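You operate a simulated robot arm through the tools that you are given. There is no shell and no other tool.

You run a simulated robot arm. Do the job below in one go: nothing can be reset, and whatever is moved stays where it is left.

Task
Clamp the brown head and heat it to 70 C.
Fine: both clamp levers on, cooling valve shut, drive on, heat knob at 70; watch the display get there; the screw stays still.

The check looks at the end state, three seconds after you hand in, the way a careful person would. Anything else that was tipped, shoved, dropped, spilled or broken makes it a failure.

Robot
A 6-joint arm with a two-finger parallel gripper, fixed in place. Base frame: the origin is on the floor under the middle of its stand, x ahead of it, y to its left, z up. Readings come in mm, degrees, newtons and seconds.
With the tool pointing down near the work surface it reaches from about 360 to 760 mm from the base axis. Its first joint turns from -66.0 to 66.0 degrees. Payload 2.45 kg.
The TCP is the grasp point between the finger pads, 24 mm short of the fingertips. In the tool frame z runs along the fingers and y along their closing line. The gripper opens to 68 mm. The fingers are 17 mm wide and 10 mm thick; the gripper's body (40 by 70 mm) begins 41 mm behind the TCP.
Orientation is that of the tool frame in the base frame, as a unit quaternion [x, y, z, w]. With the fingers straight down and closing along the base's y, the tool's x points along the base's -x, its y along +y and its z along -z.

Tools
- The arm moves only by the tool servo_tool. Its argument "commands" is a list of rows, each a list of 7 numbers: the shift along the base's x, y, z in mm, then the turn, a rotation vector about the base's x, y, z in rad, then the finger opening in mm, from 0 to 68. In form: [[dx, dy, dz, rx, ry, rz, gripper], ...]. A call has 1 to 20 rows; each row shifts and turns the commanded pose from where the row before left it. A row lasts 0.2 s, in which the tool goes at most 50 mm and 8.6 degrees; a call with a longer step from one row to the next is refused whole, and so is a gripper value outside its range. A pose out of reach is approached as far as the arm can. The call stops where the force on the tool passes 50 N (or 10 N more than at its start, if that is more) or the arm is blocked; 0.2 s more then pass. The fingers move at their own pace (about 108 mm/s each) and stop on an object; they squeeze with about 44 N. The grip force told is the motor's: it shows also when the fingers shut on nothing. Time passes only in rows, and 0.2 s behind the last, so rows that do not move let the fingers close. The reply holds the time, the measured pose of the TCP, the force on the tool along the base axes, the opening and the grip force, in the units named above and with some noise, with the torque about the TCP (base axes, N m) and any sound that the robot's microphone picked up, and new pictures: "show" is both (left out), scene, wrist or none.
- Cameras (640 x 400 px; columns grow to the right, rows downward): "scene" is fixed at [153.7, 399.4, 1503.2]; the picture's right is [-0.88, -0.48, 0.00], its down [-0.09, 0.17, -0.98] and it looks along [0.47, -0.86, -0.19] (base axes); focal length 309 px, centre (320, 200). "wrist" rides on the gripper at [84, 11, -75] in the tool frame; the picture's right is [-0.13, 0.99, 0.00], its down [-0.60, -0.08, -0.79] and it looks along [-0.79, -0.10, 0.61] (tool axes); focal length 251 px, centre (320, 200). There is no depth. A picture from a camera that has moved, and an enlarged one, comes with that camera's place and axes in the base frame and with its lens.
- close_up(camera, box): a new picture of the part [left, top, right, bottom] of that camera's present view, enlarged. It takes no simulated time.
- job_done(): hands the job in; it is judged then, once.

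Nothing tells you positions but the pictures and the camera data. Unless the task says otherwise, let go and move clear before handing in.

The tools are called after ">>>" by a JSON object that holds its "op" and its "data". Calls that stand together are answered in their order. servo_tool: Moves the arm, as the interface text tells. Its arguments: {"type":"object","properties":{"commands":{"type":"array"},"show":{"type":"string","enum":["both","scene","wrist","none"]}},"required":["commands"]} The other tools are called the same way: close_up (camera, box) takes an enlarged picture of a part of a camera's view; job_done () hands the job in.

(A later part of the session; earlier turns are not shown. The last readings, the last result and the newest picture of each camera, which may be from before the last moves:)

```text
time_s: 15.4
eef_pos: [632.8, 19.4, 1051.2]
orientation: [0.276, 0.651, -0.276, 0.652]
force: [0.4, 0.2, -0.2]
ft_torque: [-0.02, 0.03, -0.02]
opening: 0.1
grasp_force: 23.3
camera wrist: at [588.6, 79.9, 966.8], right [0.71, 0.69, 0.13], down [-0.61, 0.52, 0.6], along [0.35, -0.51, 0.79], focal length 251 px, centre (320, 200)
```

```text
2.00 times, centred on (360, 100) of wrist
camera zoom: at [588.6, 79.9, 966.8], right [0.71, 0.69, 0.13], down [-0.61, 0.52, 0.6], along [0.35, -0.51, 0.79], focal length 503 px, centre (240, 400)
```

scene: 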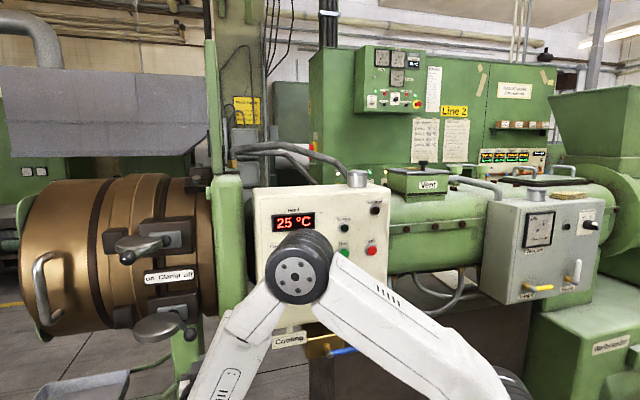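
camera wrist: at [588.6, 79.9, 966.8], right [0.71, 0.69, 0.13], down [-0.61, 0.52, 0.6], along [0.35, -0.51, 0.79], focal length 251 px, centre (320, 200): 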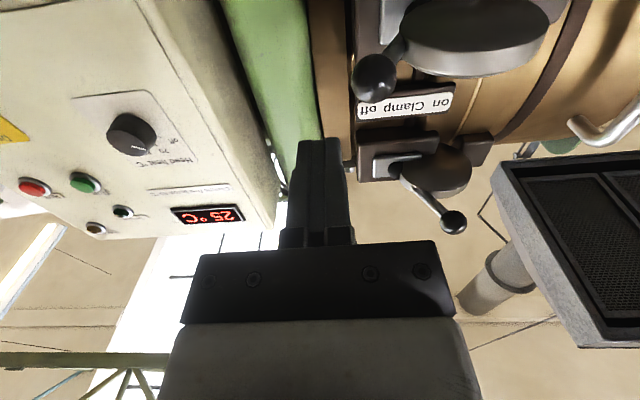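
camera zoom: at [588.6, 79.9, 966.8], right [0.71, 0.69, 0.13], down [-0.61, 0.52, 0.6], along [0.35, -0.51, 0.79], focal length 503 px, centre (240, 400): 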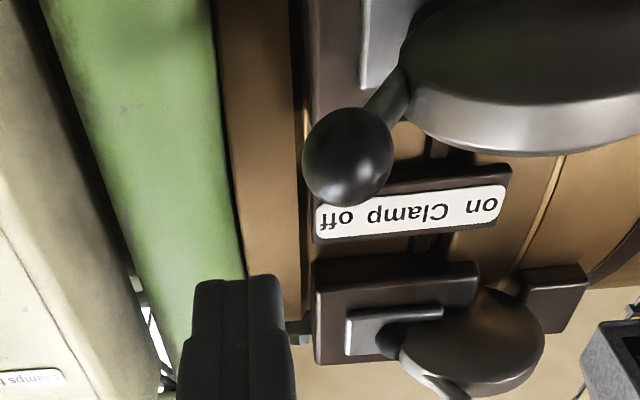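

The upper lever is clearly on. The lower ball sits in the same relative place, so I'll move in beside it and push left along the same path, keeping the fingertips shallower this time to clear the disc.

>>> {"op": "servo_tool", "data": {"commands": [[13.75, -14.2, 0, 0, 0, 0, 0], [13.75, -14.2, 0, 0, 0, 0, 0], [13.75, -14.2, 0, 0, 0, 0, 0], [13.75, -14.2, 0, 0, 0, 0, 0], [4.3, 4.2, 0, 0, 0, 0, 0], [4.3, 4.2, 0, 0, 0, 0, 0], [4.3, 4.2, 0, 0, 0, 0, 0], [4.3, 4.2, 0, 0, 0, 0, 0]], "show": "both"}}

>>> {"op": "close_up", "data": {"camera": "wrist", "box": [200, 0, 520, 200]}}

```text
time_s: 17.2
eef_pos: [704.2, -20.7, 1049.9]
orientation: [0.276, 0.651, -0.276, 0.651]
force: [-7.9, 0.6, -2.3]
ft_torque: [-0.01, -0.01, -0.05]
opening: 0.0
grasp_force: 23.9
camera wrist: at [660.2, 39.8, 966.0], right [0.71, 0.69, 0.13], down [-0.61, 0.52, 0.61], along [0.35, -0.51, 0.79], focal length 251 px, centre (320, 200)
```

scene: 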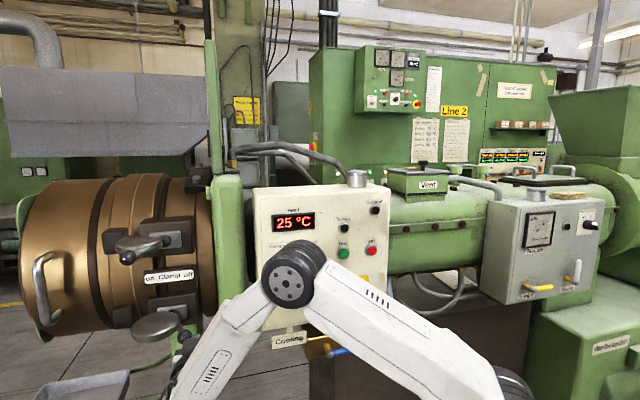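
wrist: 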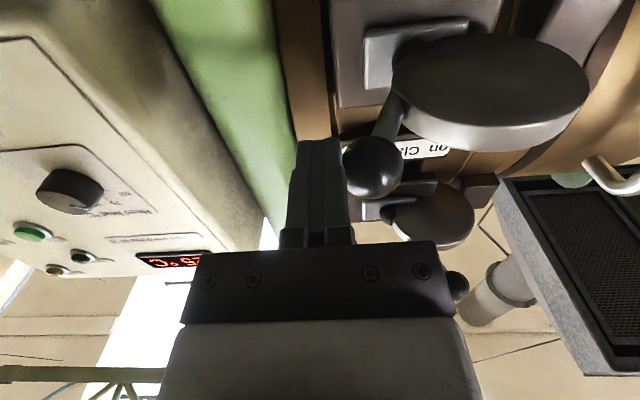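

```text
2.00 times, centred on (360, 100) of wrist
camera zoom: at [660.2, 39.8, 966.0], right [0.71, 0.69, 0.13], down [-0.61, 0.52, 0.61], along [0.35, -0.51, 0.79], focal length 503 px, centre (240, 400)
```

zoom: 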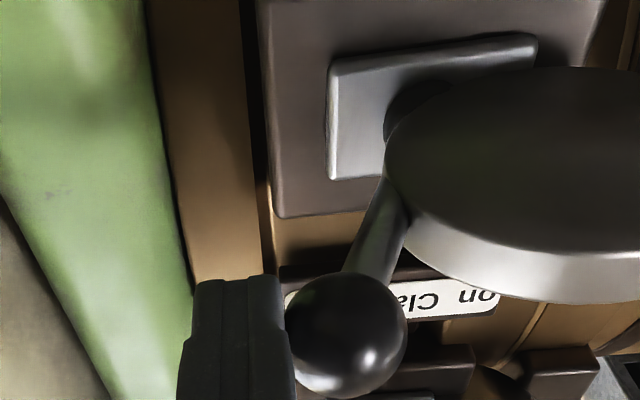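

>>> {"op": "servo_tool", "data": {"commands": [[4.3, 4.2, 0, 0, 0, 0, 0], [4.3, 4.2, 0, 0, 0, 0, 0], [4.3, 4.2, 0, 0, 0, 0, 0], [4.3, 4.2, 0, 0, 0, 0, 0], [4.3, 4.2, 0, 0, 0, 0, 0], [4.3, 4.2, 0, 0, 0, 0, 0], [4.3, 4.2, 0, 0, 0, 0, 0], [4.3, 4.2, 0, 0, 0, 0, 0], [4.3, 4.2, 0, 0, 0, 0, 0], [4.3, 4.2, 0, 0, 0, 0, 0], [4.3, 4.2, 0, 0, 0, 0, 0], [4.3, 4.2, 0, 0, 0, 0, 0]], "show": "both"}}

>>> {"op": "close_up", "data": {"camera": "wrist", "box": [200, 0, 520, 200]}}

```text
time_s: 19.8
eef_pos: [757.6, 30.5, 1051.4]
orientation: [0.276, 0.651, -0.275, 0.651]
force: [-1.0, -1.7, -0.1]
ft_torque: [0.01, 0.02, -0.02]
opening: 0.2
grasp_force: 23.4
camera wrist: at [712.7, 90.5, 966.9], right [0.71, 0.69, 0.13], down [-0.61, 0.52, 0.6], along [0.35, -0.51, 0.79], focal length 251 px, centre (320, 200)
```

scene: 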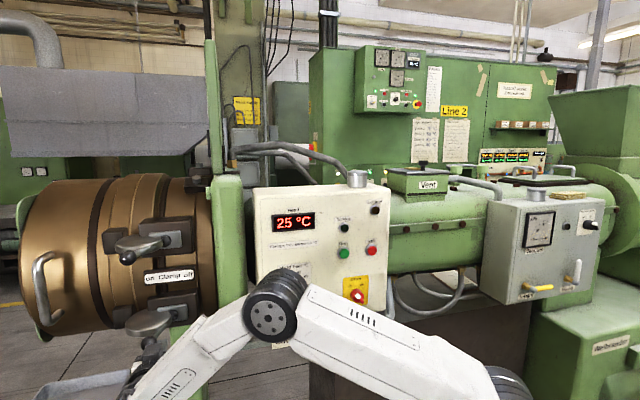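
wrist: 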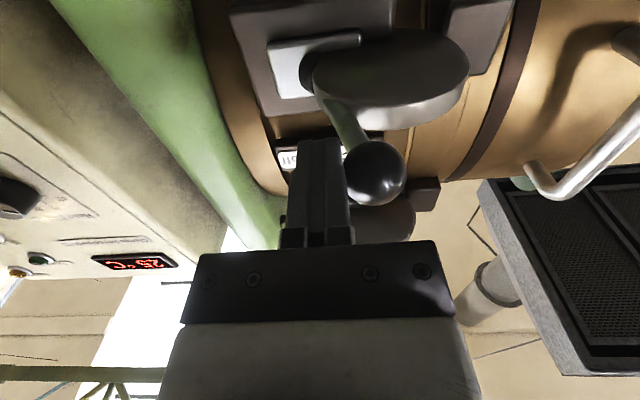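

```text
2.00 times, centred on (360, 100) of wrist
camera zoom: at [712.7, 90.5, 966.9], right [0.71, 0.69, 0.13], down [-0.61, 0.52, 0.6], along [0.35, -0.51, 0.79], focal length 503 px, centre (240, 400)
```

zoom: 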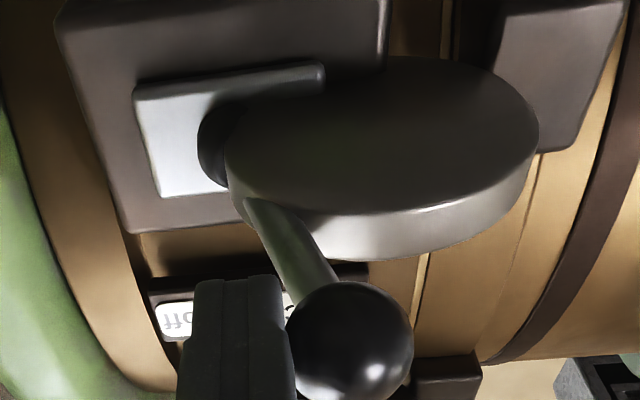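

>>> {"op": "servo_tool", "data": {"commands": [[2.87, 2.78, 0, 0, 0, 0, 0], [2.87, 2.78, 0, 0, 0, 0, 0], [2.87, 2.78, 0, 0, 0, 0, 0], [2.87, 2.78, 0, 0, 0, 0, 0], [2.15, 2.1, 0, 0, 0, 0, 0], [1.4, 1.4, 0, 0, 0, 0, 0], [1.4, 1.4, 0, 0, 0, 0, 0], [1.4, 1.4, 0, 0, 0, 0, 0]], "show": "both"}}

>>> {"op": "close_up", "data": {"camera": "wrist", "box": [200, 0, 520, 200]}}

```text
time_s: 21.6
eef_pos: [774.6, 47.0, 1050.6]
orientation: [0.278, 0.65, -0.277, 0.65]
force: [-7.6, -3.4, 0.5]
ft_torque: [0.09, -0.09, -0.16]
opening: 0.0
grasp_force: 23.8
camera wrist: at [730.2, 106.8, 966.7], right [0.71, 0.69, 0.13], down [-0.61, 0.52, 0.6], along [0.35, -0.51, 0.79], focal length 251 px, centre (320, 200)
```

scene: 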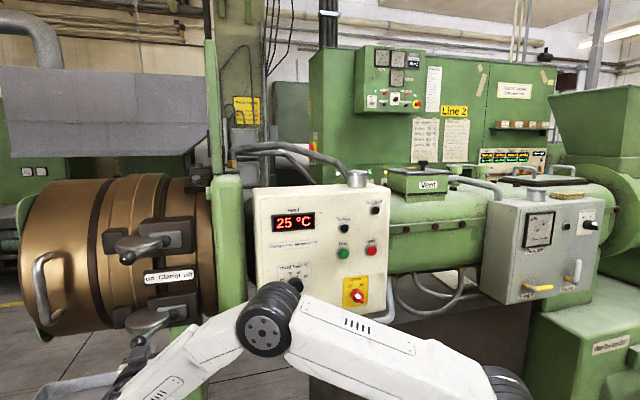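
wrist: 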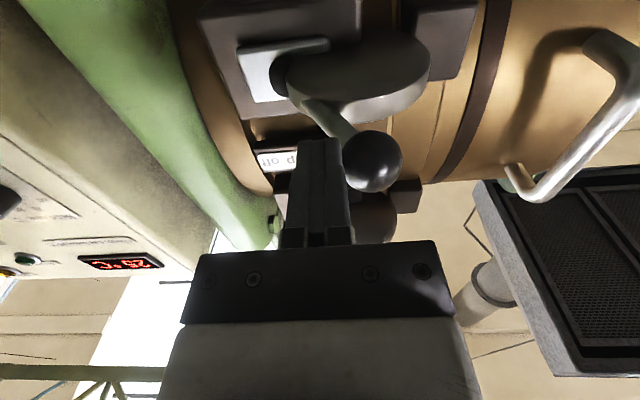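

```text
2.00 times, centred on (360, 100) of wrist
camera zoom: at [730.2, 106.8, 966.7], right [0.71, 0.69, 0.13], down [-0.61, 0.52, 0.6], along [0.35, -0.51, 0.79], focal length 503 px, centre (240, 400)
```

zoom: 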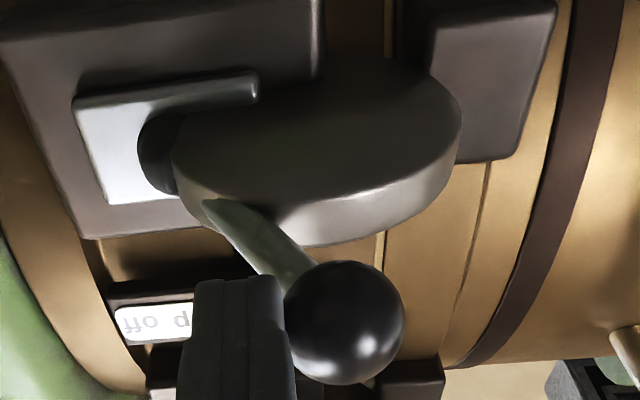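

>>> {"op": "servo_tool", "data": {"commands": [[1.4, 1.4, 0, 0, 0, 0, 0], [1.4, 1.4, 0, 0, 0, 0, 0]], "show": "none"}}

```text
time_s: 22.2
eef_pos: [774.5, 46.6, 1050.4]
orientation: [0.279, 0.649, -0.279, 0.65]
force: [-29.6, -16.4, 1.4]
ft_torque: [0.09, -0.26, -0.56]
opening: 0.0
grasp_force: 24.1
```

The lower lever is also against its hard stop. I'll withdraw straight out and move along in front of the panel toward the cooling valve, keeping clear of the panel.

>>> {"op": "servo_tool", "data": {"commands": [[-5.7, -5.6, 0, 0, 0, 0, 0], [-17.4, 17.95, 0, 0, 0, 0, 0], [-17.4, 17.95, 0, 0, 0, 0, 0], [-17.4, 17.95, 0, 0, 0, 0, 0], [-21.6, -28.0, -6.4, 0, 0, 0, 0], [-21.6, -28.0, -6.4, 0, 0, 0, 0], [-21.6, -28.0, -6.4, 0, 0, 0, 0], [-21.6, -28.0, -6.4, 0, 0, 0, 0], [-21.6, -28.0, -6.4, 0, 0, 0, 0], [-21.6, -28.0, -6.4, 0, 0, 0, 0], [-21.6, -28.0, -6.4, 0, 0, 0, 0], [-21.6, -28.0, -6.4, 0, 0, 0, 0], [0, 0, 0, 0, 0, 0, 0]], "show": "both"}}

>>> {"op": "close_up", "data": {"camera": "scene", "box": [80, 270, 240, 370]}}

>>> {"op": "close_up", "data": {"camera": "scene", "box": [80, 200, 240, 300]}}

```text
time_s: 25.0
eef_pos: [570.1, -123.0, 1018.9]
orientation: [0.274, 0.653, -0.28, 0.648]
force: [-0.3, -0.8, -0.7]
ft_torque: [-0.01, 0.0, 0.02]
opening: 0.0
grasp_force: 23.8
out of reach, approached as far as the arm can: row 11, 12
camera wrist: at [526.2, -61.5, 934.1], right [0.72, 0.69, 0.12], down [-0.6, 0.52, 0.61], along [0.35, -0.51, 0.79], focal length 251 px, centre (320, 200)
```

scene: 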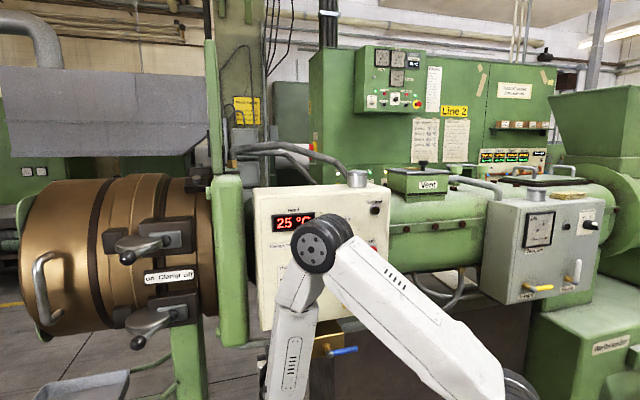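
wrist: 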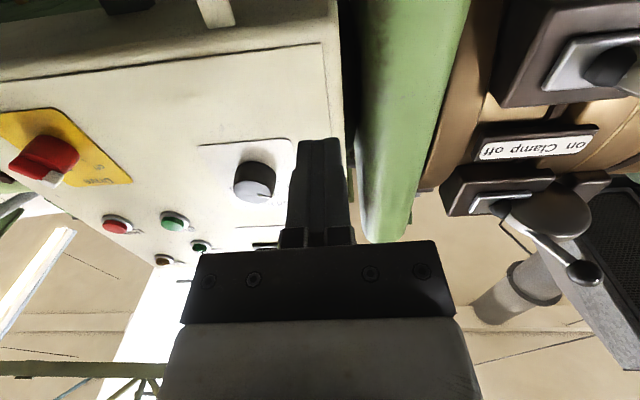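

```text
4.00 times, centred on (160, 320) of scene
camera zoom: at [153.7, 399.4, 1503.2], right [-0.88, -0.48, 0.0], down [-0.09, 0.17, -0.98], along [0.47, -0.86, -0.19], focal length 1237 px, centre (960, -280)
```

zoom: 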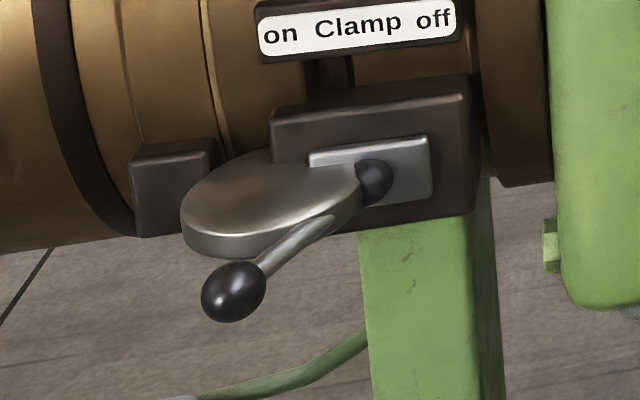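

```text
4.00 times, centred on (160, 250) of scene
camera zoom: at [153.7, 399.4, 1503.2], right [-0.88, -0.48, 0.0], down [-0.09, 0.17, -0.98], along [0.47, -0.86, -0.19], focal length 1237 px, centre (960, 0)
```

zoom: 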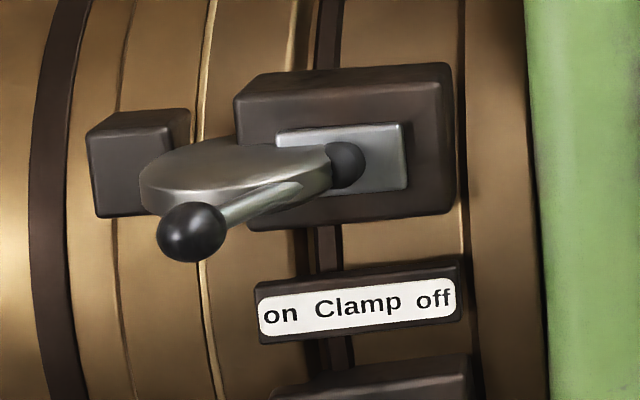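

Both levers are on. The last two steps put the wrist too close to the base for this tool heading, so I'll yaw the tool further round (about −80°) to gain room and stage in front of the blue valve handle.

>>> {"op": "servo_tool", "data": {"commands": [[5, 5, 0, 0, 0, -0.1485, 0], [5, 5, 0, 0, 0, -0.1485, 0], [0, 0, 0, 0, 0, -0.1485, 0], [0, 0, 0, 0, 0, -0.1485, 0], [-18.4, -21.4, -21.4, 0, 0, 0, 0], [-18.4, -21.4, -21.4, 0, 0, 0, 0], [-18.4, -21.4, -21.4, 0, 0, 0, 0], [0, 0, 0, 0, 0, 0, 0]], "show": "both"}}

```text
time_s: 26.8
eef_pos: [525.9, -175.0, 952.3]
orientation: [0.455, 0.541, -0.455, 0.542]
force: [-0.1, 0.0, -0.1]
ft_torque: [0.03, -0.01, -0.02]
opening: 0.0
grasp_force: 24.1
camera wrist: at [524.1, -100.8, 869.6], right [0.98, 0.17, 0.13], down [-0.22, 0.77, 0.6], along [0.0, -0.62, 0.79], focal length 251 px, centre (320, 200)
```

scene: 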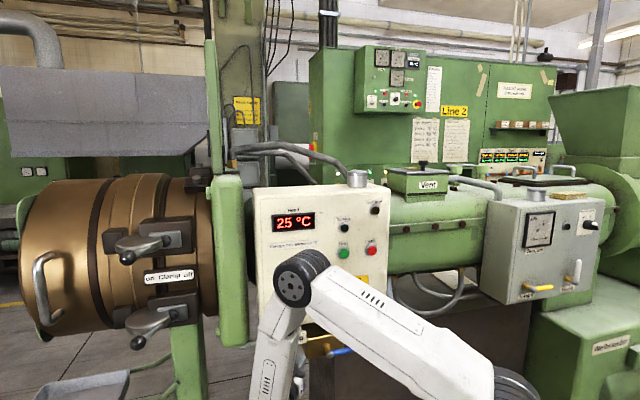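
wrist: 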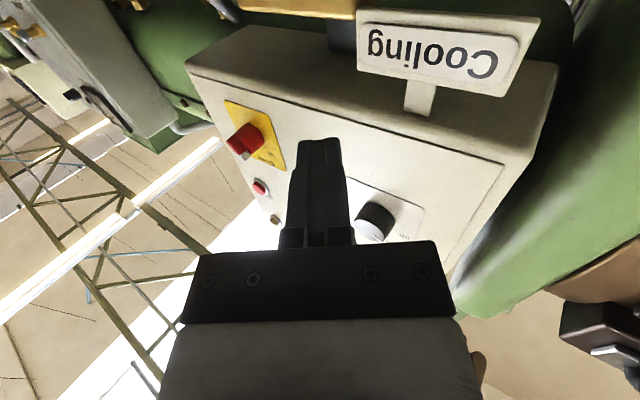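

>>> {"op": "servo_tool", "data": {"commands": [[-21.2, -24.5, -20.8, 0, 0, 0, 0], [-21.2, -24.5, -20.8, 0, 0, 0, 0], [-21.2, -24.5, -20.8, 0, 0, 0, 0], [-21.2, -24.5, -20.8, 0, 0, 0, 0], [0, 0, 0, 0, 0, 0, 0]], "show": "both"}}

>>> {"op": "close_up", "data": {"camera": "scene", "box": [270, 320, 380, 389]}}

>>> {"op": "close_up", "data": {"camera": "wrist", "box": [160, 0, 480, 200]}}

```text
time_s: 27.9
eef_pos: [511.7, -278.8, 892.0]
orientation: [0.448, 0.543, -0.458, 0.544]
force: [-3.1, 16.3, 4.2]
ft_torque: [-0.23, 0.01, -0.19]
opening: 0.0
grasp_force: 23.6
out of reach, approached as far as the arm can: row 1, 2, 3, 4
stopped in row 5: the force on the tool passed its limit at 53 N (the readings are from after the stop); the commanded pose is now the measured one
camera wrist: at [509.6, -205.8, 807.9], right [0.98, 0.18, 0.12], down [-0.21, 0.77, 0.6], along [0.01, -0.61, 0.79], focal length 251 px, centre (320, 200)
```

scene: 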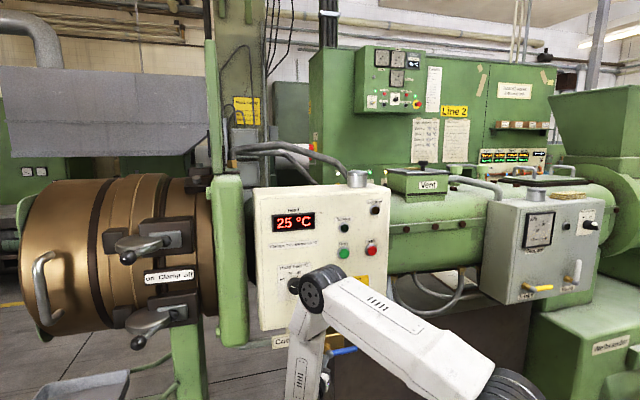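
wrist: 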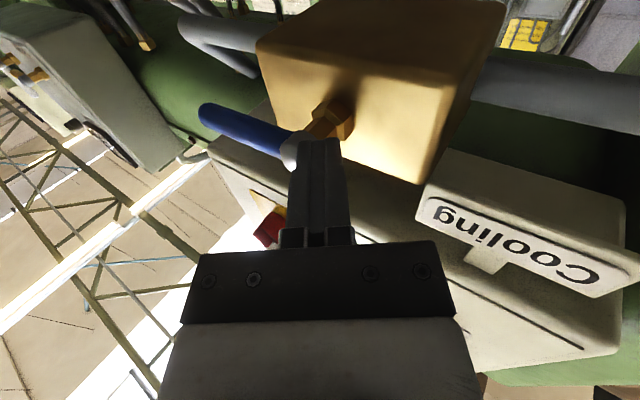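

```text
5.80 times, centred on (325, 354) of scene
camera zoom: at [153.5, 399.9, 1503.1], right [-0.88, -0.48, 0.0], down [-0.09, 0.16, -0.98], along [0.47, -0.86, -0.19], focal length 1792 px, centre (291, -696)
```

zoom: 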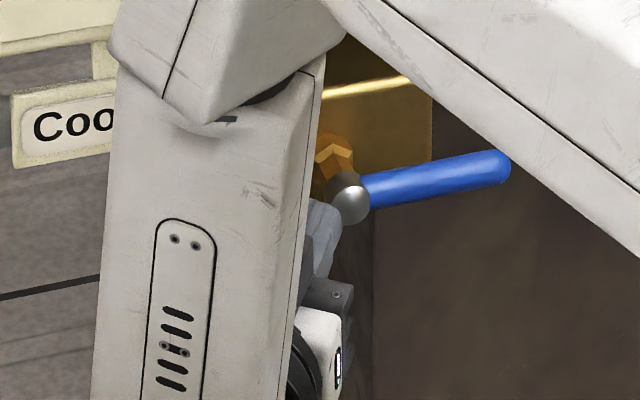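

```text
2.00 times, centred on (320, 100) of wrist
camera zoom: at [509.6, -205.8, 807.9], right [0.98, 0.18, 0.12], down [-0.21, 0.77, 0.6], along [0.01, -0.61, 0.79], focal length 503 px, centre (320, 400)
```

zoom: 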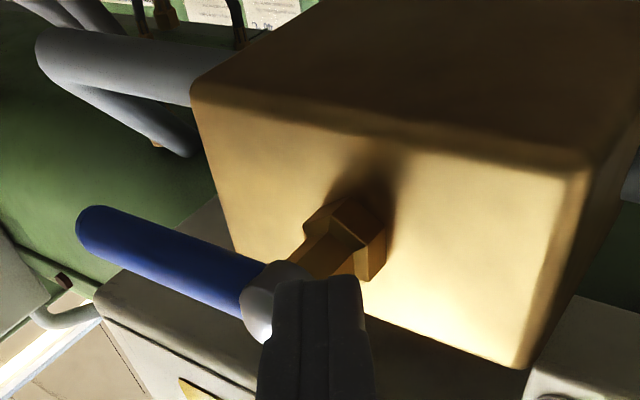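

Because those poses were out of reach, the arm drifted and the fingertip bumped the valve's pivot cap. The handle still looks horizontal and unharmed. I suspect the tool's own roll joint was at its limit, so I'll back off and roll the tool half a turn so the camera rides on top.

>>> {"op": "servo_tool", "data": {"commands": [[3, 25, 0, 0, 0, 0, 0], [5, 28, 15, 0, 0, 0, 0], [5, 28, 22, -0.0252, 0.138, 0, 0], [5, 25, 23, -0.0252, 0.138, 0, 0], [0, 0, 0, -0.0252, 0.138, 0, 0], [0, 0, 0, -0.0252, 0.138, 0, 0], [0, 0, 0, -0.0252, 0.138, 0, 0], [0, 0, 0, -0.0252, 0.138, 0, 0], [0, 0, 0, -0.0252, 0.138, 0, 0], [0, 0, 0, -0.0252, 0.138, 0, 0], [0, 0, 0, -0.0252, 0.138, 0, 0]], "show": "both"}}

```text
time_s: 30.3
eef_pos: [530.4, -176.2, 952.7]
orientation: [0.039, 0.704, -0.688, 0.17]
force: [-0.1, 0.3, -0.3]
ft_torque: [0.05, 0.03, 0.01]
opening: 0.0
grasp_force: 23.1
camera wrist: at [441.0, -116.8, 916.9], right [0.41, 0.07, -0.91], down [0.4, 0.88, 0.25], along [0.82, -0.46, 0.33], focal length 251 px, centre (320, 200)
```

scene: 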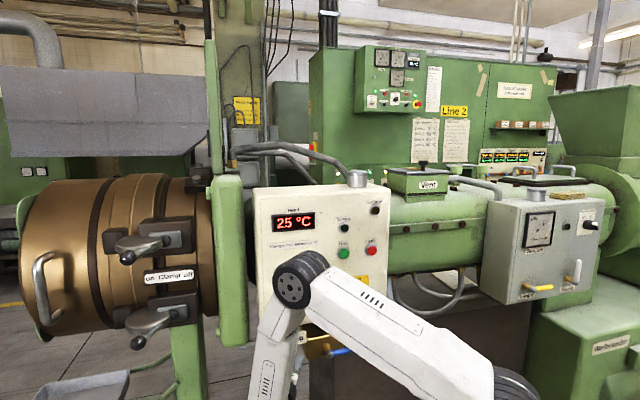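
wrist: 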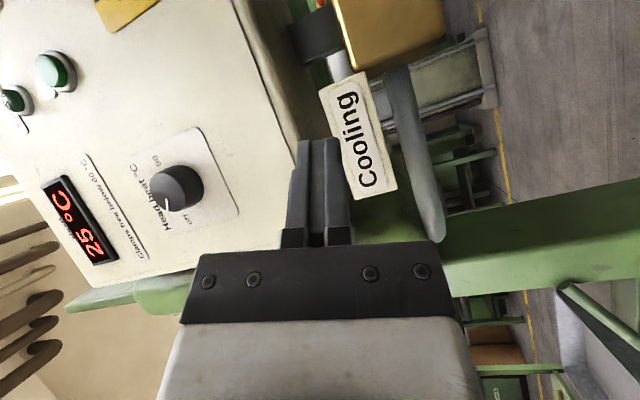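

The roll works fine. I'll finish the half turn so the camera sits above the fingers.

>>> {"op": "servo_tool", "data": {"commands": [[0, 0, 0, -0.0261, 0.1427, 0, 0], [0, 0, 0, -0.0261, 0.1427, 0, 0], [0, 0, 0, -0.0261, 0.1427, 0, 0], [0, 0, 0, -0.0261, 0.1427, 0, 0], [0, 0, 0, -0.0261, 0.1427, 0, 0], [0, 0, 0, -0.0261, 0.1427, 0, 0], [0, 0, 0, -0.0261, 0.1427, 0, 0], [0, 0, 0, -0.0261, 0.1427, 0, 0], [0, 0, 0, -0.0261, 0.1427, 0, 0], [0, 0, 0, -0.0261, 0.1427, 0, 0], [0, 0, 0, -0.0261, 0.1427, 0, 0], [0, 0, 0, -0.0261, 0.1427, 0, 0], [0, 0, 0, -0.0261, 0.1427, 0, 0], [0, 0, 0, 0, 0, 0, 0]], "show": "both"}}

```text
time_s: 33.3
eef_pos: [530.7, -176.0, 952.1]
orientation: [0.551, -0.448, 0.537, 0.456]
force: [0.1, 0.6, 0.4]
ft_torque: [0.0, 0.03, -0.02]
opening: 0.1
grasp_force: 23.1
camera wrist: at [508.0, -104.7, 1037.2], right [-0.98, -0.18, -0.11], down [-0.08, 0.8, -0.6], along [0.2, -0.58, -0.79], focal length 251 px, centre (320, 200)
```

scene: 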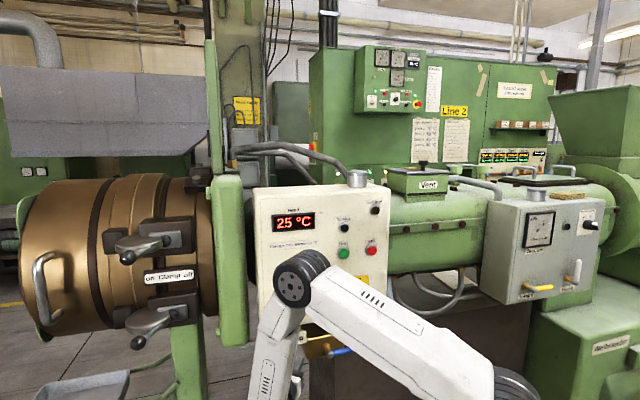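
wrist: 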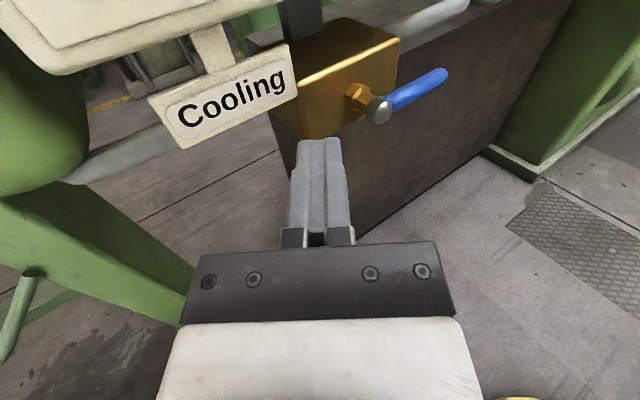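

The camera is now upright on top and shows the valve clearly, with its blue handle pointing right along the pipe (open). I'll move in two steps to a point in front of and slightly below the handle, checking that the arm can reach it.

>>> {"op": "servo_tool", "data": {"commands": [[-14.5, -15, -14, 0, 0, 0, 0], [-14.5, -15, -14, 0, 0, 0, 0], [-14.5, -15, -14, 0, 0, 0, 0], [0, 0, 0, 0, 0, 0, 0]], "show": "wrist"}}

```text
time_s: 34.3
eef_pos: [486.9, -220.5, 910.6]
orientation: [0.549, -0.449, 0.538, 0.455]
force: [0.5, -0.5, 0.6]
ft_torque: [0.04, -0.01, 0.01]
opening: 0.1
grasp_force: 23.4
camera wrist: at [464.1, -149.4, 994.6], right [-0.98, -0.18, -0.11], down [-0.08, 0.8, -0.6], along [0.2, -0.58, -0.79], focal length 251 px, centre (320, 200)
```

wrist: 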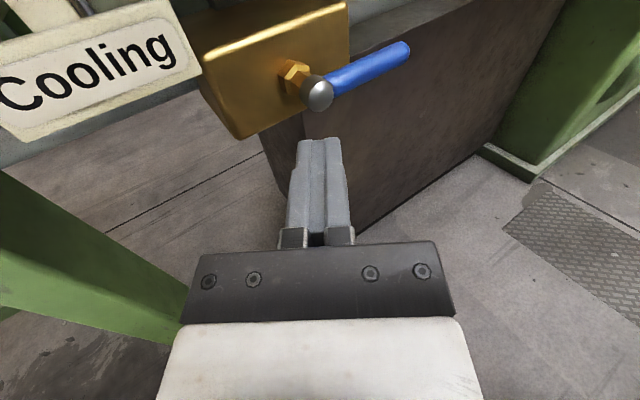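

The arm reaches fine now. From two views I place the valve cap at (508, −321, 894) with the handle running right to about (449, −374, 900). I'll slide the closed fingers in just below the handle.

>>> {"op": "servo_tool", "data": {"commands": [[-17.5, -24.1, -18.6, 0, 0, 0, 0], [-17.5, -24.1, -18.6, 0, 0, 0, 0], [4.6, -24.6, 0, 0, 0, 0, 0], [4.6, -24.6, 0, 0, 0, 0, 0], [0, 0, 0, 0, 0, 0, 0]], "show": "both"}}

>>> {"op": "close_up", "data": {"camera": "scene", "box": [270, 320, 380, 389]}}

>>> {"op": "close_up", "data": {"camera": "wrist", "box": [200, 50, 440, 200]}}

```text
time_s: 35.5
eef_pos: [460.9, -318.1, 873.3]
orientation: [0.55, -0.448, 0.538, 0.454]
force: [-1.0, -0.6, -0.4]
ft_torque: [-0.01, 0.01, -0.02]
opening: 0.0
grasp_force: 23.6
camera wrist: at [438.3, -247.4, 957.9], right [-0.98, -0.18, -0.11], down [-0.08, 0.8, -0.6], along [0.2, -0.58, -0.79], focal length 251 px, centre (320, 200)
```

scene: 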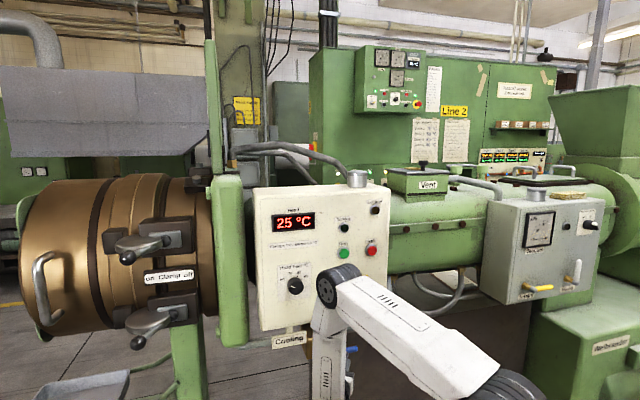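
wrist: 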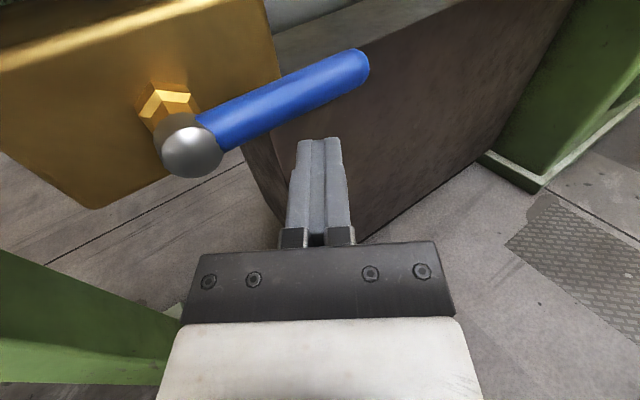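

```text
5.80 times, centred on (325, 354) of scene
camera zoom: at [153.7, 399.4, 1503.2], right [-0.88, -0.48, 0.0], down [-0.09, 0.17, -0.98], along [0.47, -0.86, -0.19], focal length 1792 px, centre (291, -696)
```

zoom: 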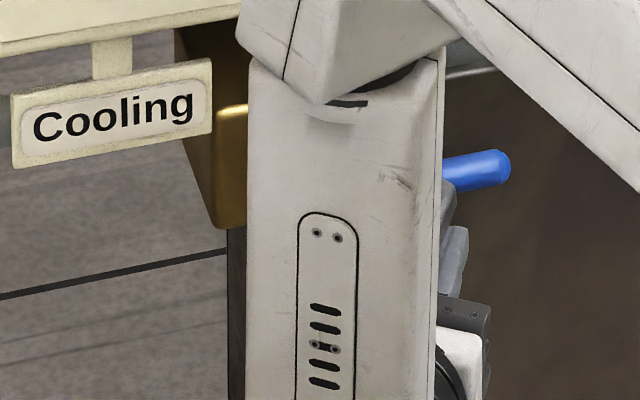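

```text
2.67 times, centred on (320, 125) of wrist
camera zoom: at [438.3, -247.4, 957.9], right [-0.98, -0.18, -0.11], down [-0.08, 0.8, -0.6], along [0.2, -0.58, -0.79], focal length 670 px, centre (320, 400)
```

zoom: 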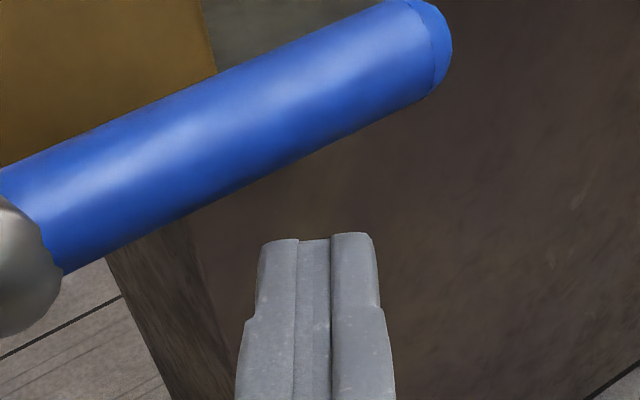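

>>> {"op": "servo_tool", "data": {"commands": [[2.3, -12.3, 0, 0, 0, 0, 0], [2.3, -12.3, 0, 0, 0, 0, 0], [0, 0, 3, 0, 0, 0, 0], [0, 0, 3, 0, 0, 0, 0], [0, 0, 0, 0, 0, 0, 0]], "show": "wrist"}}

>>> {"op": "close_up", "data": {"camera": "wrist", "box": [160, 20, 480, 220]}}

```text
time_s: 36.7
eef_pos: [465.4, -341.5, 879.5]
orientation: [0.55, -0.448, 0.538, 0.455]
force: [0.6, 0.4, 0.0]
ft_torque: [0.04, -0.01, -0.02]
opening: 0.0
grasp_force: 23.7
camera wrist: at [442.9, -271.6, 964.2], right [-0.98, -0.18, -0.11], down [-0.08, 0.8, -0.6], along [0.2, -0.58, -0.79], focal length 251 px, centre (320, 200)
```

wrist: 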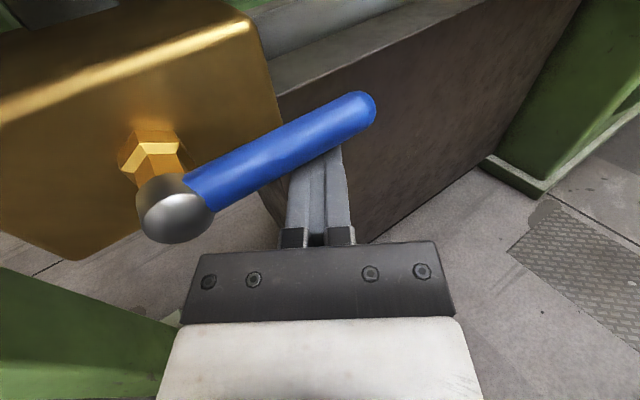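

```text
2.00 times, centred on (320, 120) of wrist
camera zoom: at [442.9, -271.6, 964.2], right [-0.98, -0.18, -0.11], down [-0.08, 0.8, -0.6], along [0.2, -0.58, -0.79], focal length 503 px, centre (320, 360)
```

zoom: 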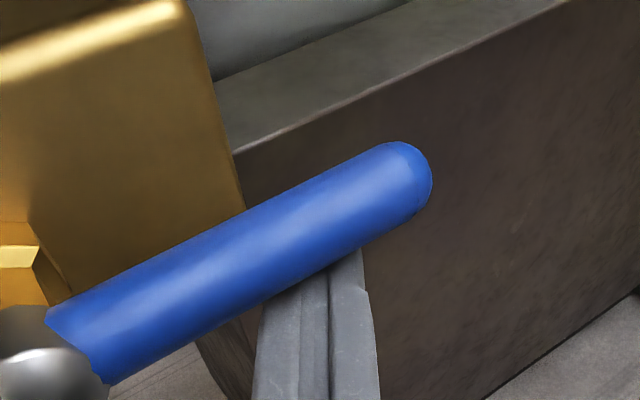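

The fingertips are now under the handle. I'll lift gently in small steps to see whether it turns upward.

>>> {"op": "servo_tool", "data": {"commands": [[0, 0, 2, 0, 0, 0, 0], [0, 0, 2, 0, 0, 0, 0], [0, 0, 2, 0, 0, 0, 0], [0, 0, 2, 0, 0, 0, 0]], "show": "wrist"}}

>>> {"op": "close_up", "data": {"camera": "wrist", "box": [80, 20, 400, 220]}}

```text
time_s: 37.7
eef_pos: [465.0, -342.4, 887.0]
orientation: [0.55, -0.449, 0.538, 0.455]
force: [-1.9, -0.8, -2.0]
ft_torque: [-0.02, -0.01, 0.0]
opening: 0.1
grasp_force: 23.7
camera wrist: at [442.6, -271.4, 972.0], right [-0.98, -0.18, -0.11], down [-0.08, 0.8, -0.6], along [0.2, -0.58, -0.79], focal length 251 px, centre (320, 200)
```

wrist: 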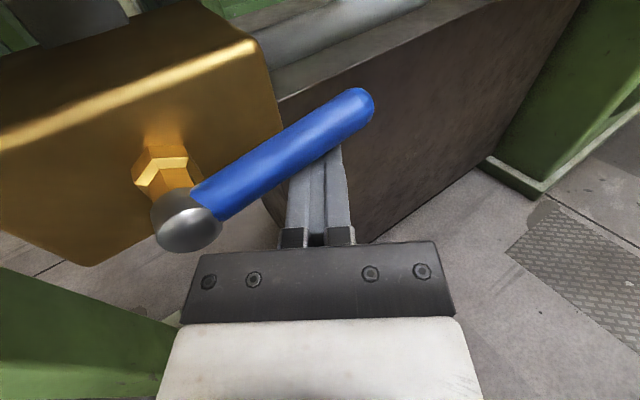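

```text
2.00 times, centred on (240, 120) of wrist
camera zoom: at [442.6, -271.4, 972.0], right [-0.98, -0.18, -0.11], down [-0.08, 0.8, -0.6], along [0.2, -0.58, -0.79], focal length 503 px, centre (480, 360)
```

zoom: 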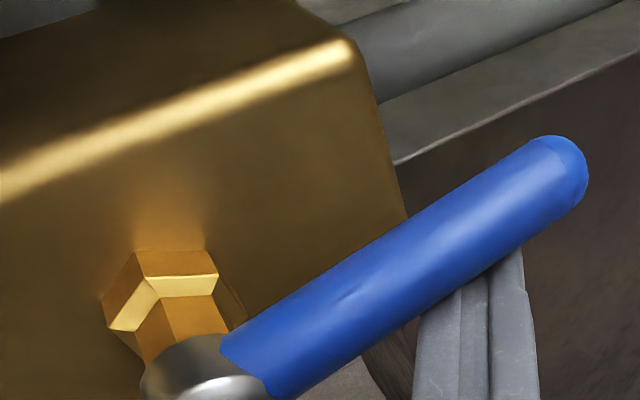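

The handle turns up easily, at about 2 N, so up is the way it closes. I'll follow its arc upward.

>>> {"op": "servo_tool", "data": {"commands": [[-0.2, -0.2, 5.8, 0, 0, 0, 0], [-0.2, -0.2, 5.8, 0, 0, 0, 0], [-0.2, -0.2, 5.8, 0, 0, 0, 0], [1.6, 1.5, 7.1, 0, 0, 0, 0], [1.6, 1.5, 7.1, 0, 0, 0, 0], [2.9, 2.8, 6.2, 0, 0, 0, 0], [2.9, 2.8, 6.2, 0, 0, 0, 0], [3.9, 3.8, 5, 0, 0, 0, 0], [3.9, 3.8, 5, 0, 0, 0, 0]], "show": "both"}}

>>> {"op": "close_up", "data": {"camera": "scene", "box": [270, 300, 380, 369]}}

>>> {"op": "close_up", "data": {"camera": "wrist", "box": [160, 20, 480, 220]}}

```text
time_s: 39.7
eef_pos: [483.0, -326.9, 941.4]
orientation: [0.55, -0.449, 0.537, 0.455]
force: [-0.1, -0.9, 0.1]
ft_torque: [-0.03, -0.01, 0.03]
opening: 0.1
grasp_force: 23.7
camera wrist: at [459.4, -256.3, 1025.9], right [-0.98, -0.18, -0.11], down [-0.08, 0.8, -0.6], along [0.2, -0.58, -0.79], focal length 251 px, centre (320, 200)
```

scene: 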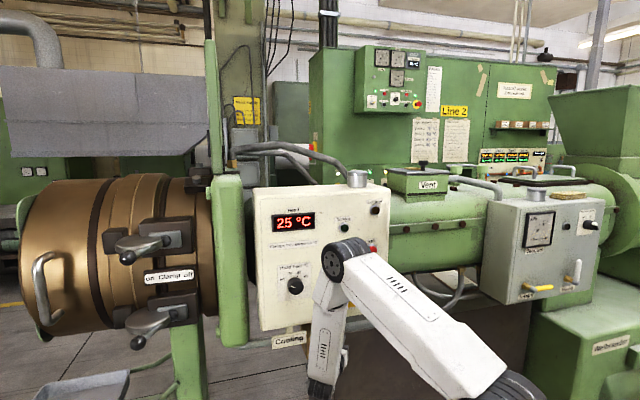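
wrist: 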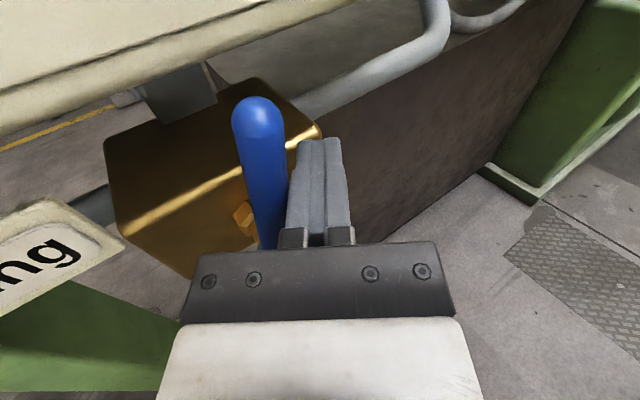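

```text
5.80 times, centred on (325, 334) of scene
camera zoom: at [153.7, 399.4, 1503.2], right [-0.88, -0.48, 0.0], down [-0.09, 0.17, -0.98], along [0.47, -0.86, -0.19], focal length 1792 px, centre (291, -580)
```

zoom: 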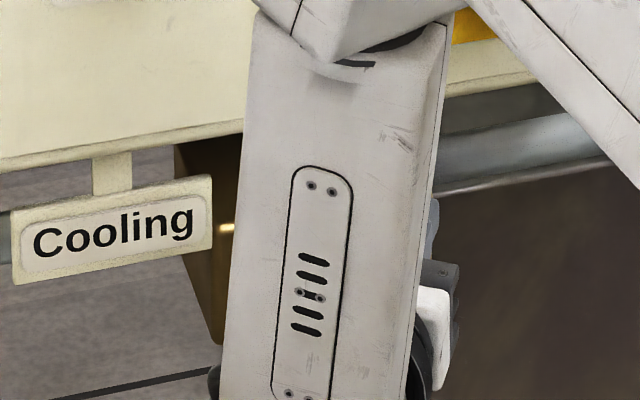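

```text
2.00 times, centred on (320, 120) of wrist
camera zoom: at [459.4, -256.3, 1025.9], right [-0.98, -0.18, -0.11], down [-0.08, 0.8, -0.6], along [0.2, -0.58, -0.79], focal length 503 px, centre (320, 360)
```

zoom: 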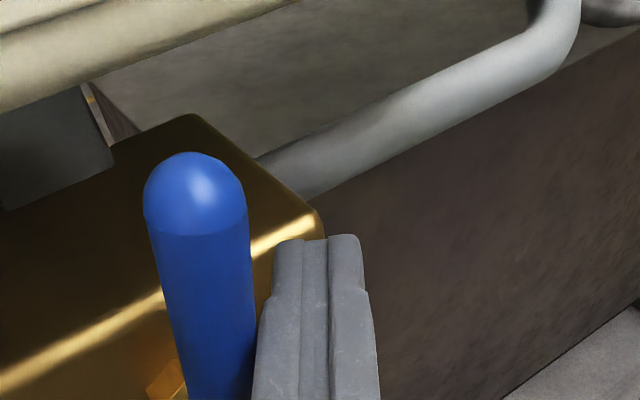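

The handle is nearly vertical. I'll nudge it on in small steps until it meets its stop.

>>> {"op": "servo_tool", "data": {"commands": [[2.1, 2.0, 1.5, 0, 0, 0, 0], [2.1, 2.0, 1.5, 0, 0, 0, 0], [2.1, 2.0, 1.2, 0, 0, 0, 0], [1.8, 1.7, 0.5, 0, 0, 0, 0], [1.4, 1.4, 0, 0, 0, 0, 0]], "show": "wrist"}}

>>> {"op": "close_up", "data": {"camera": "wrist", "box": [160, 20, 480, 220]}}

```text
time_s: 40.9
eef_pos: [489.9, -319.1, 946.7]
orientation: [0.549, -0.45, 0.537, 0.456]
force: [-15.0, -11.8, 1.3]
ft_torque: [0.04, -0.02, 0.03]
opening: 0.2
grasp_force: 23.7
camera wrist: at [467.1, -248.2, 1030.5], right [-0.98, -0.18, -0.11], down [-0.07, 0.8, -0.6], along [0.19, -0.58, -0.79], focal length 251 px, centre (320, 200)
```

wrist: 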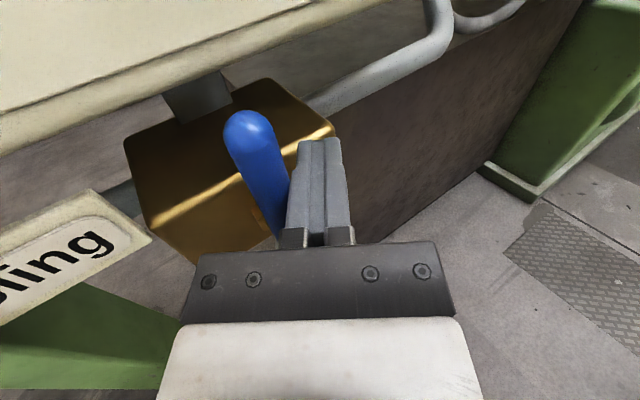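

```text
2.00 times, centred on (320, 120) of wrist
camera zoom: at [467.1, -248.2, 1030.5], right [-0.98, -0.18, -0.11], down [-0.07, 0.8, -0.6], along [0.19, -0.58, -0.79], focal length 503 px, centre (320, 360)
```

zoom: 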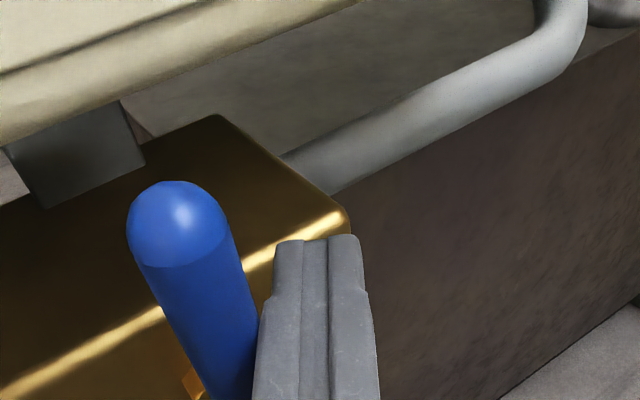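

>>> {"op": "servo_tool", "data": {"commands": [[1.4, 1.4, 0, 0, 0, 0, 0]], "show": "none"}}

```text
time_s: 41.3
eef_pos: [490.9, -319.0, 946.3]
orientation: [0.548, -0.451, 0.535, 0.457]
force: [-25.9, -18.4, 2.2]
ft_torque: [0.04, -0.11, -0.03]
opening: 0.0
grasp_force: 23.6
```

The valve handle is upright against its stop, so cooling is shut. I'll back out, then rise in front of the panel to look at the drive switch.

>>> {"op": "servo_tool", "data": {"commands": [[-5.7, -5.6, 0, 0, 0, 0, 0], [-4.6, 24.6, 0, 0, 0, 0, 0], [-4.6, 24.6, 0, 0, 0, 0, 0], [-4.6, 24.6, 0, 0, 0, 0, 0], [0, 0, 30, 0, 0, 0, 0], [-5, -5, 30, 0, 0, 0, 0], [-5, -5, 30, 0, 0, 0, 0], [-5, -5, 25, 0, 0, 0, 0], [0, 0, 0, 0, 0, 0, 0]], "show": "both"}}

>>> {"op": "close_up", "data": {"camera": "scene", "box": [270, 310, 380, 379]}}

>>> {"op": "close_up", "data": {"camera": "wrist", "box": [200, 0, 520, 200]}}

```text
time_s: 43.3
eef_pos: [458.4, -261.8, 1062.5]
orientation: [0.55, -0.449, 0.538, 0.455]
force: [-0.5, -0.9, 0.1]
ft_torque: [0.01, 0.04, 0.01]
opening: 0.1
grasp_force: 23.1
camera wrist: at [436.0, -191.4, 1146.7], right [-0.98, -0.18, -0.11], down [-0.08, 0.8, -0.6], along [0.2, -0.58, -0.79], focal length 251 px, centre (320, 200)
```

scene: 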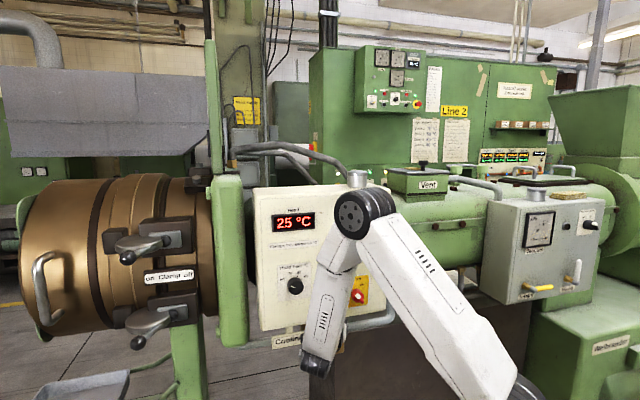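
wrist: 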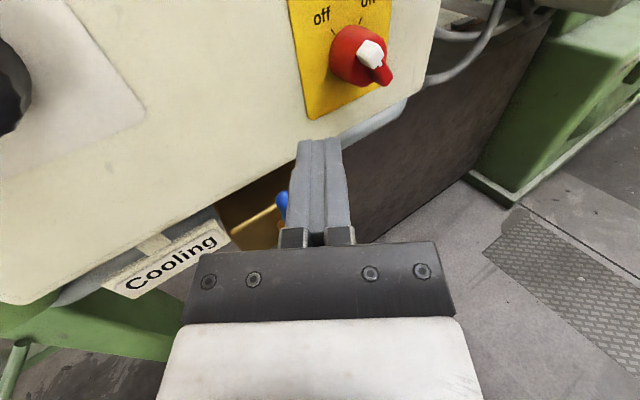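

```text
5.80 times, centred on (325, 344) of scene
camera zoom: at [153.7, 399.4, 1503.2], right [-0.88, -0.48, 0.0], down [-0.09, 0.17, -0.98], along [0.47, -0.86, -0.19], focal length 1792 px, centre (291, -638)
```

zoom: 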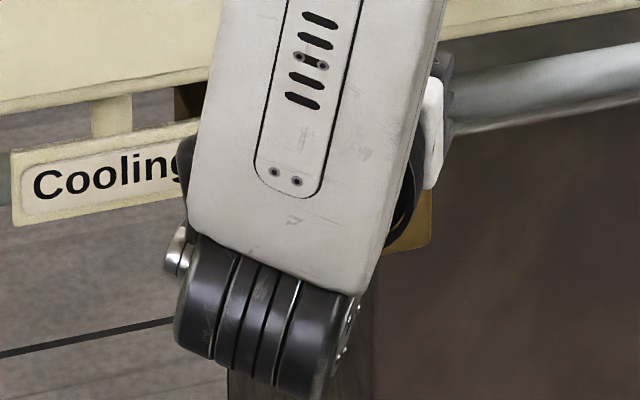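

```text
2.00 times, centred on (360, 100) of wrist
camera zoom: at [436.0, -191.4, 1146.7], right [-0.98, -0.18, -0.11], down [-0.08, 0.8, -0.6], along [0.2, -0.58, -0.79], focal length 503 px, centre (240, 400)
```

zoom: 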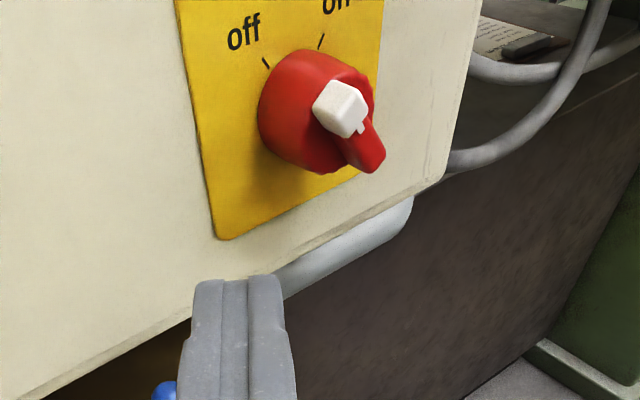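

The valve handle is out of the way and upright. Now I'll zoom in on the drive switch to measure its bar before turning it.

>>> {"op": "close_up", "data": {"camera": "wrist", "box": [290, 0, 418, 80]}}

>>> {"op": "close_up", "data": {"camera": "scene", "box": [340, 275, 380, 310]}}

>>> {"op": "close_up", "data": {"camera": "wrist", "box": [250, 150, 350, 260]}}

```text
5.00 times, centred on (354, 40) of wrist
camera zoom: at [436.0, -191.4, 1146.7], right [-0.98, -0.18, -0.11], down [-0.08, 0.8, -0.6], along [0.2, -0.58, -0.79], focal length 1257 px, centre (150, 1000)
```

zoom: 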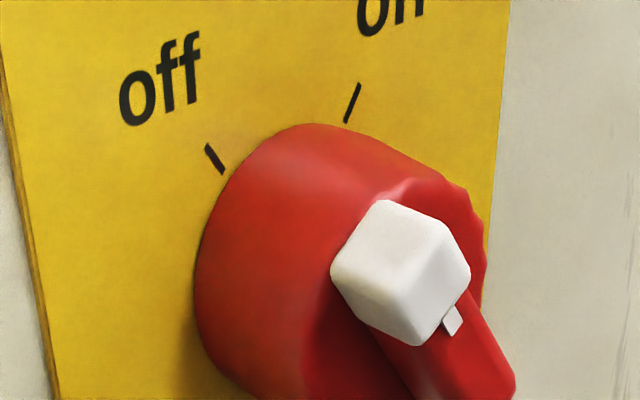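

```text
11.43 times, centred on (360, 292) of scene
camera zoom: at [153.7, 399.4, 1503.2], right [-0.88, -0.48, 0.0], down [-0.09, 0.17, -0.98], along [0.47, -0.86, -0.19], focal length 3533 px, centre (-137, -857)
```

zoom: 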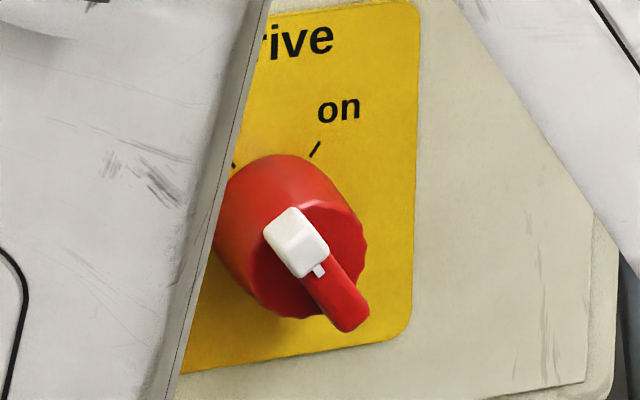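

```text
3.64 times, centred on (300, 205) of wrist
camera zoom: at [436.0, -191.4, 1146.7], right [-0.98, -0.18, -0.11], down [-0.08, 0.8, -0.6], along [0.2, -0.58, -0.79], focal length 914 px, centre (393, 182)
```

zoom: 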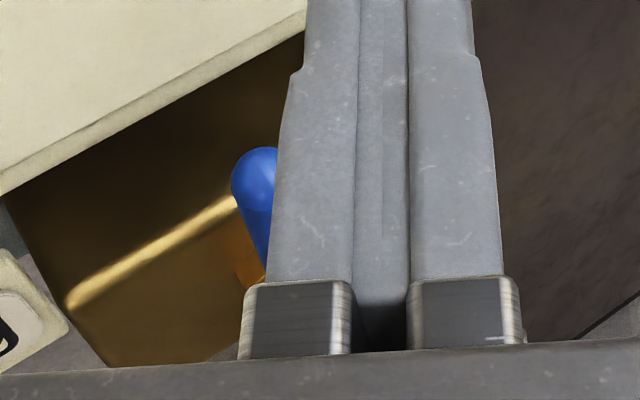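

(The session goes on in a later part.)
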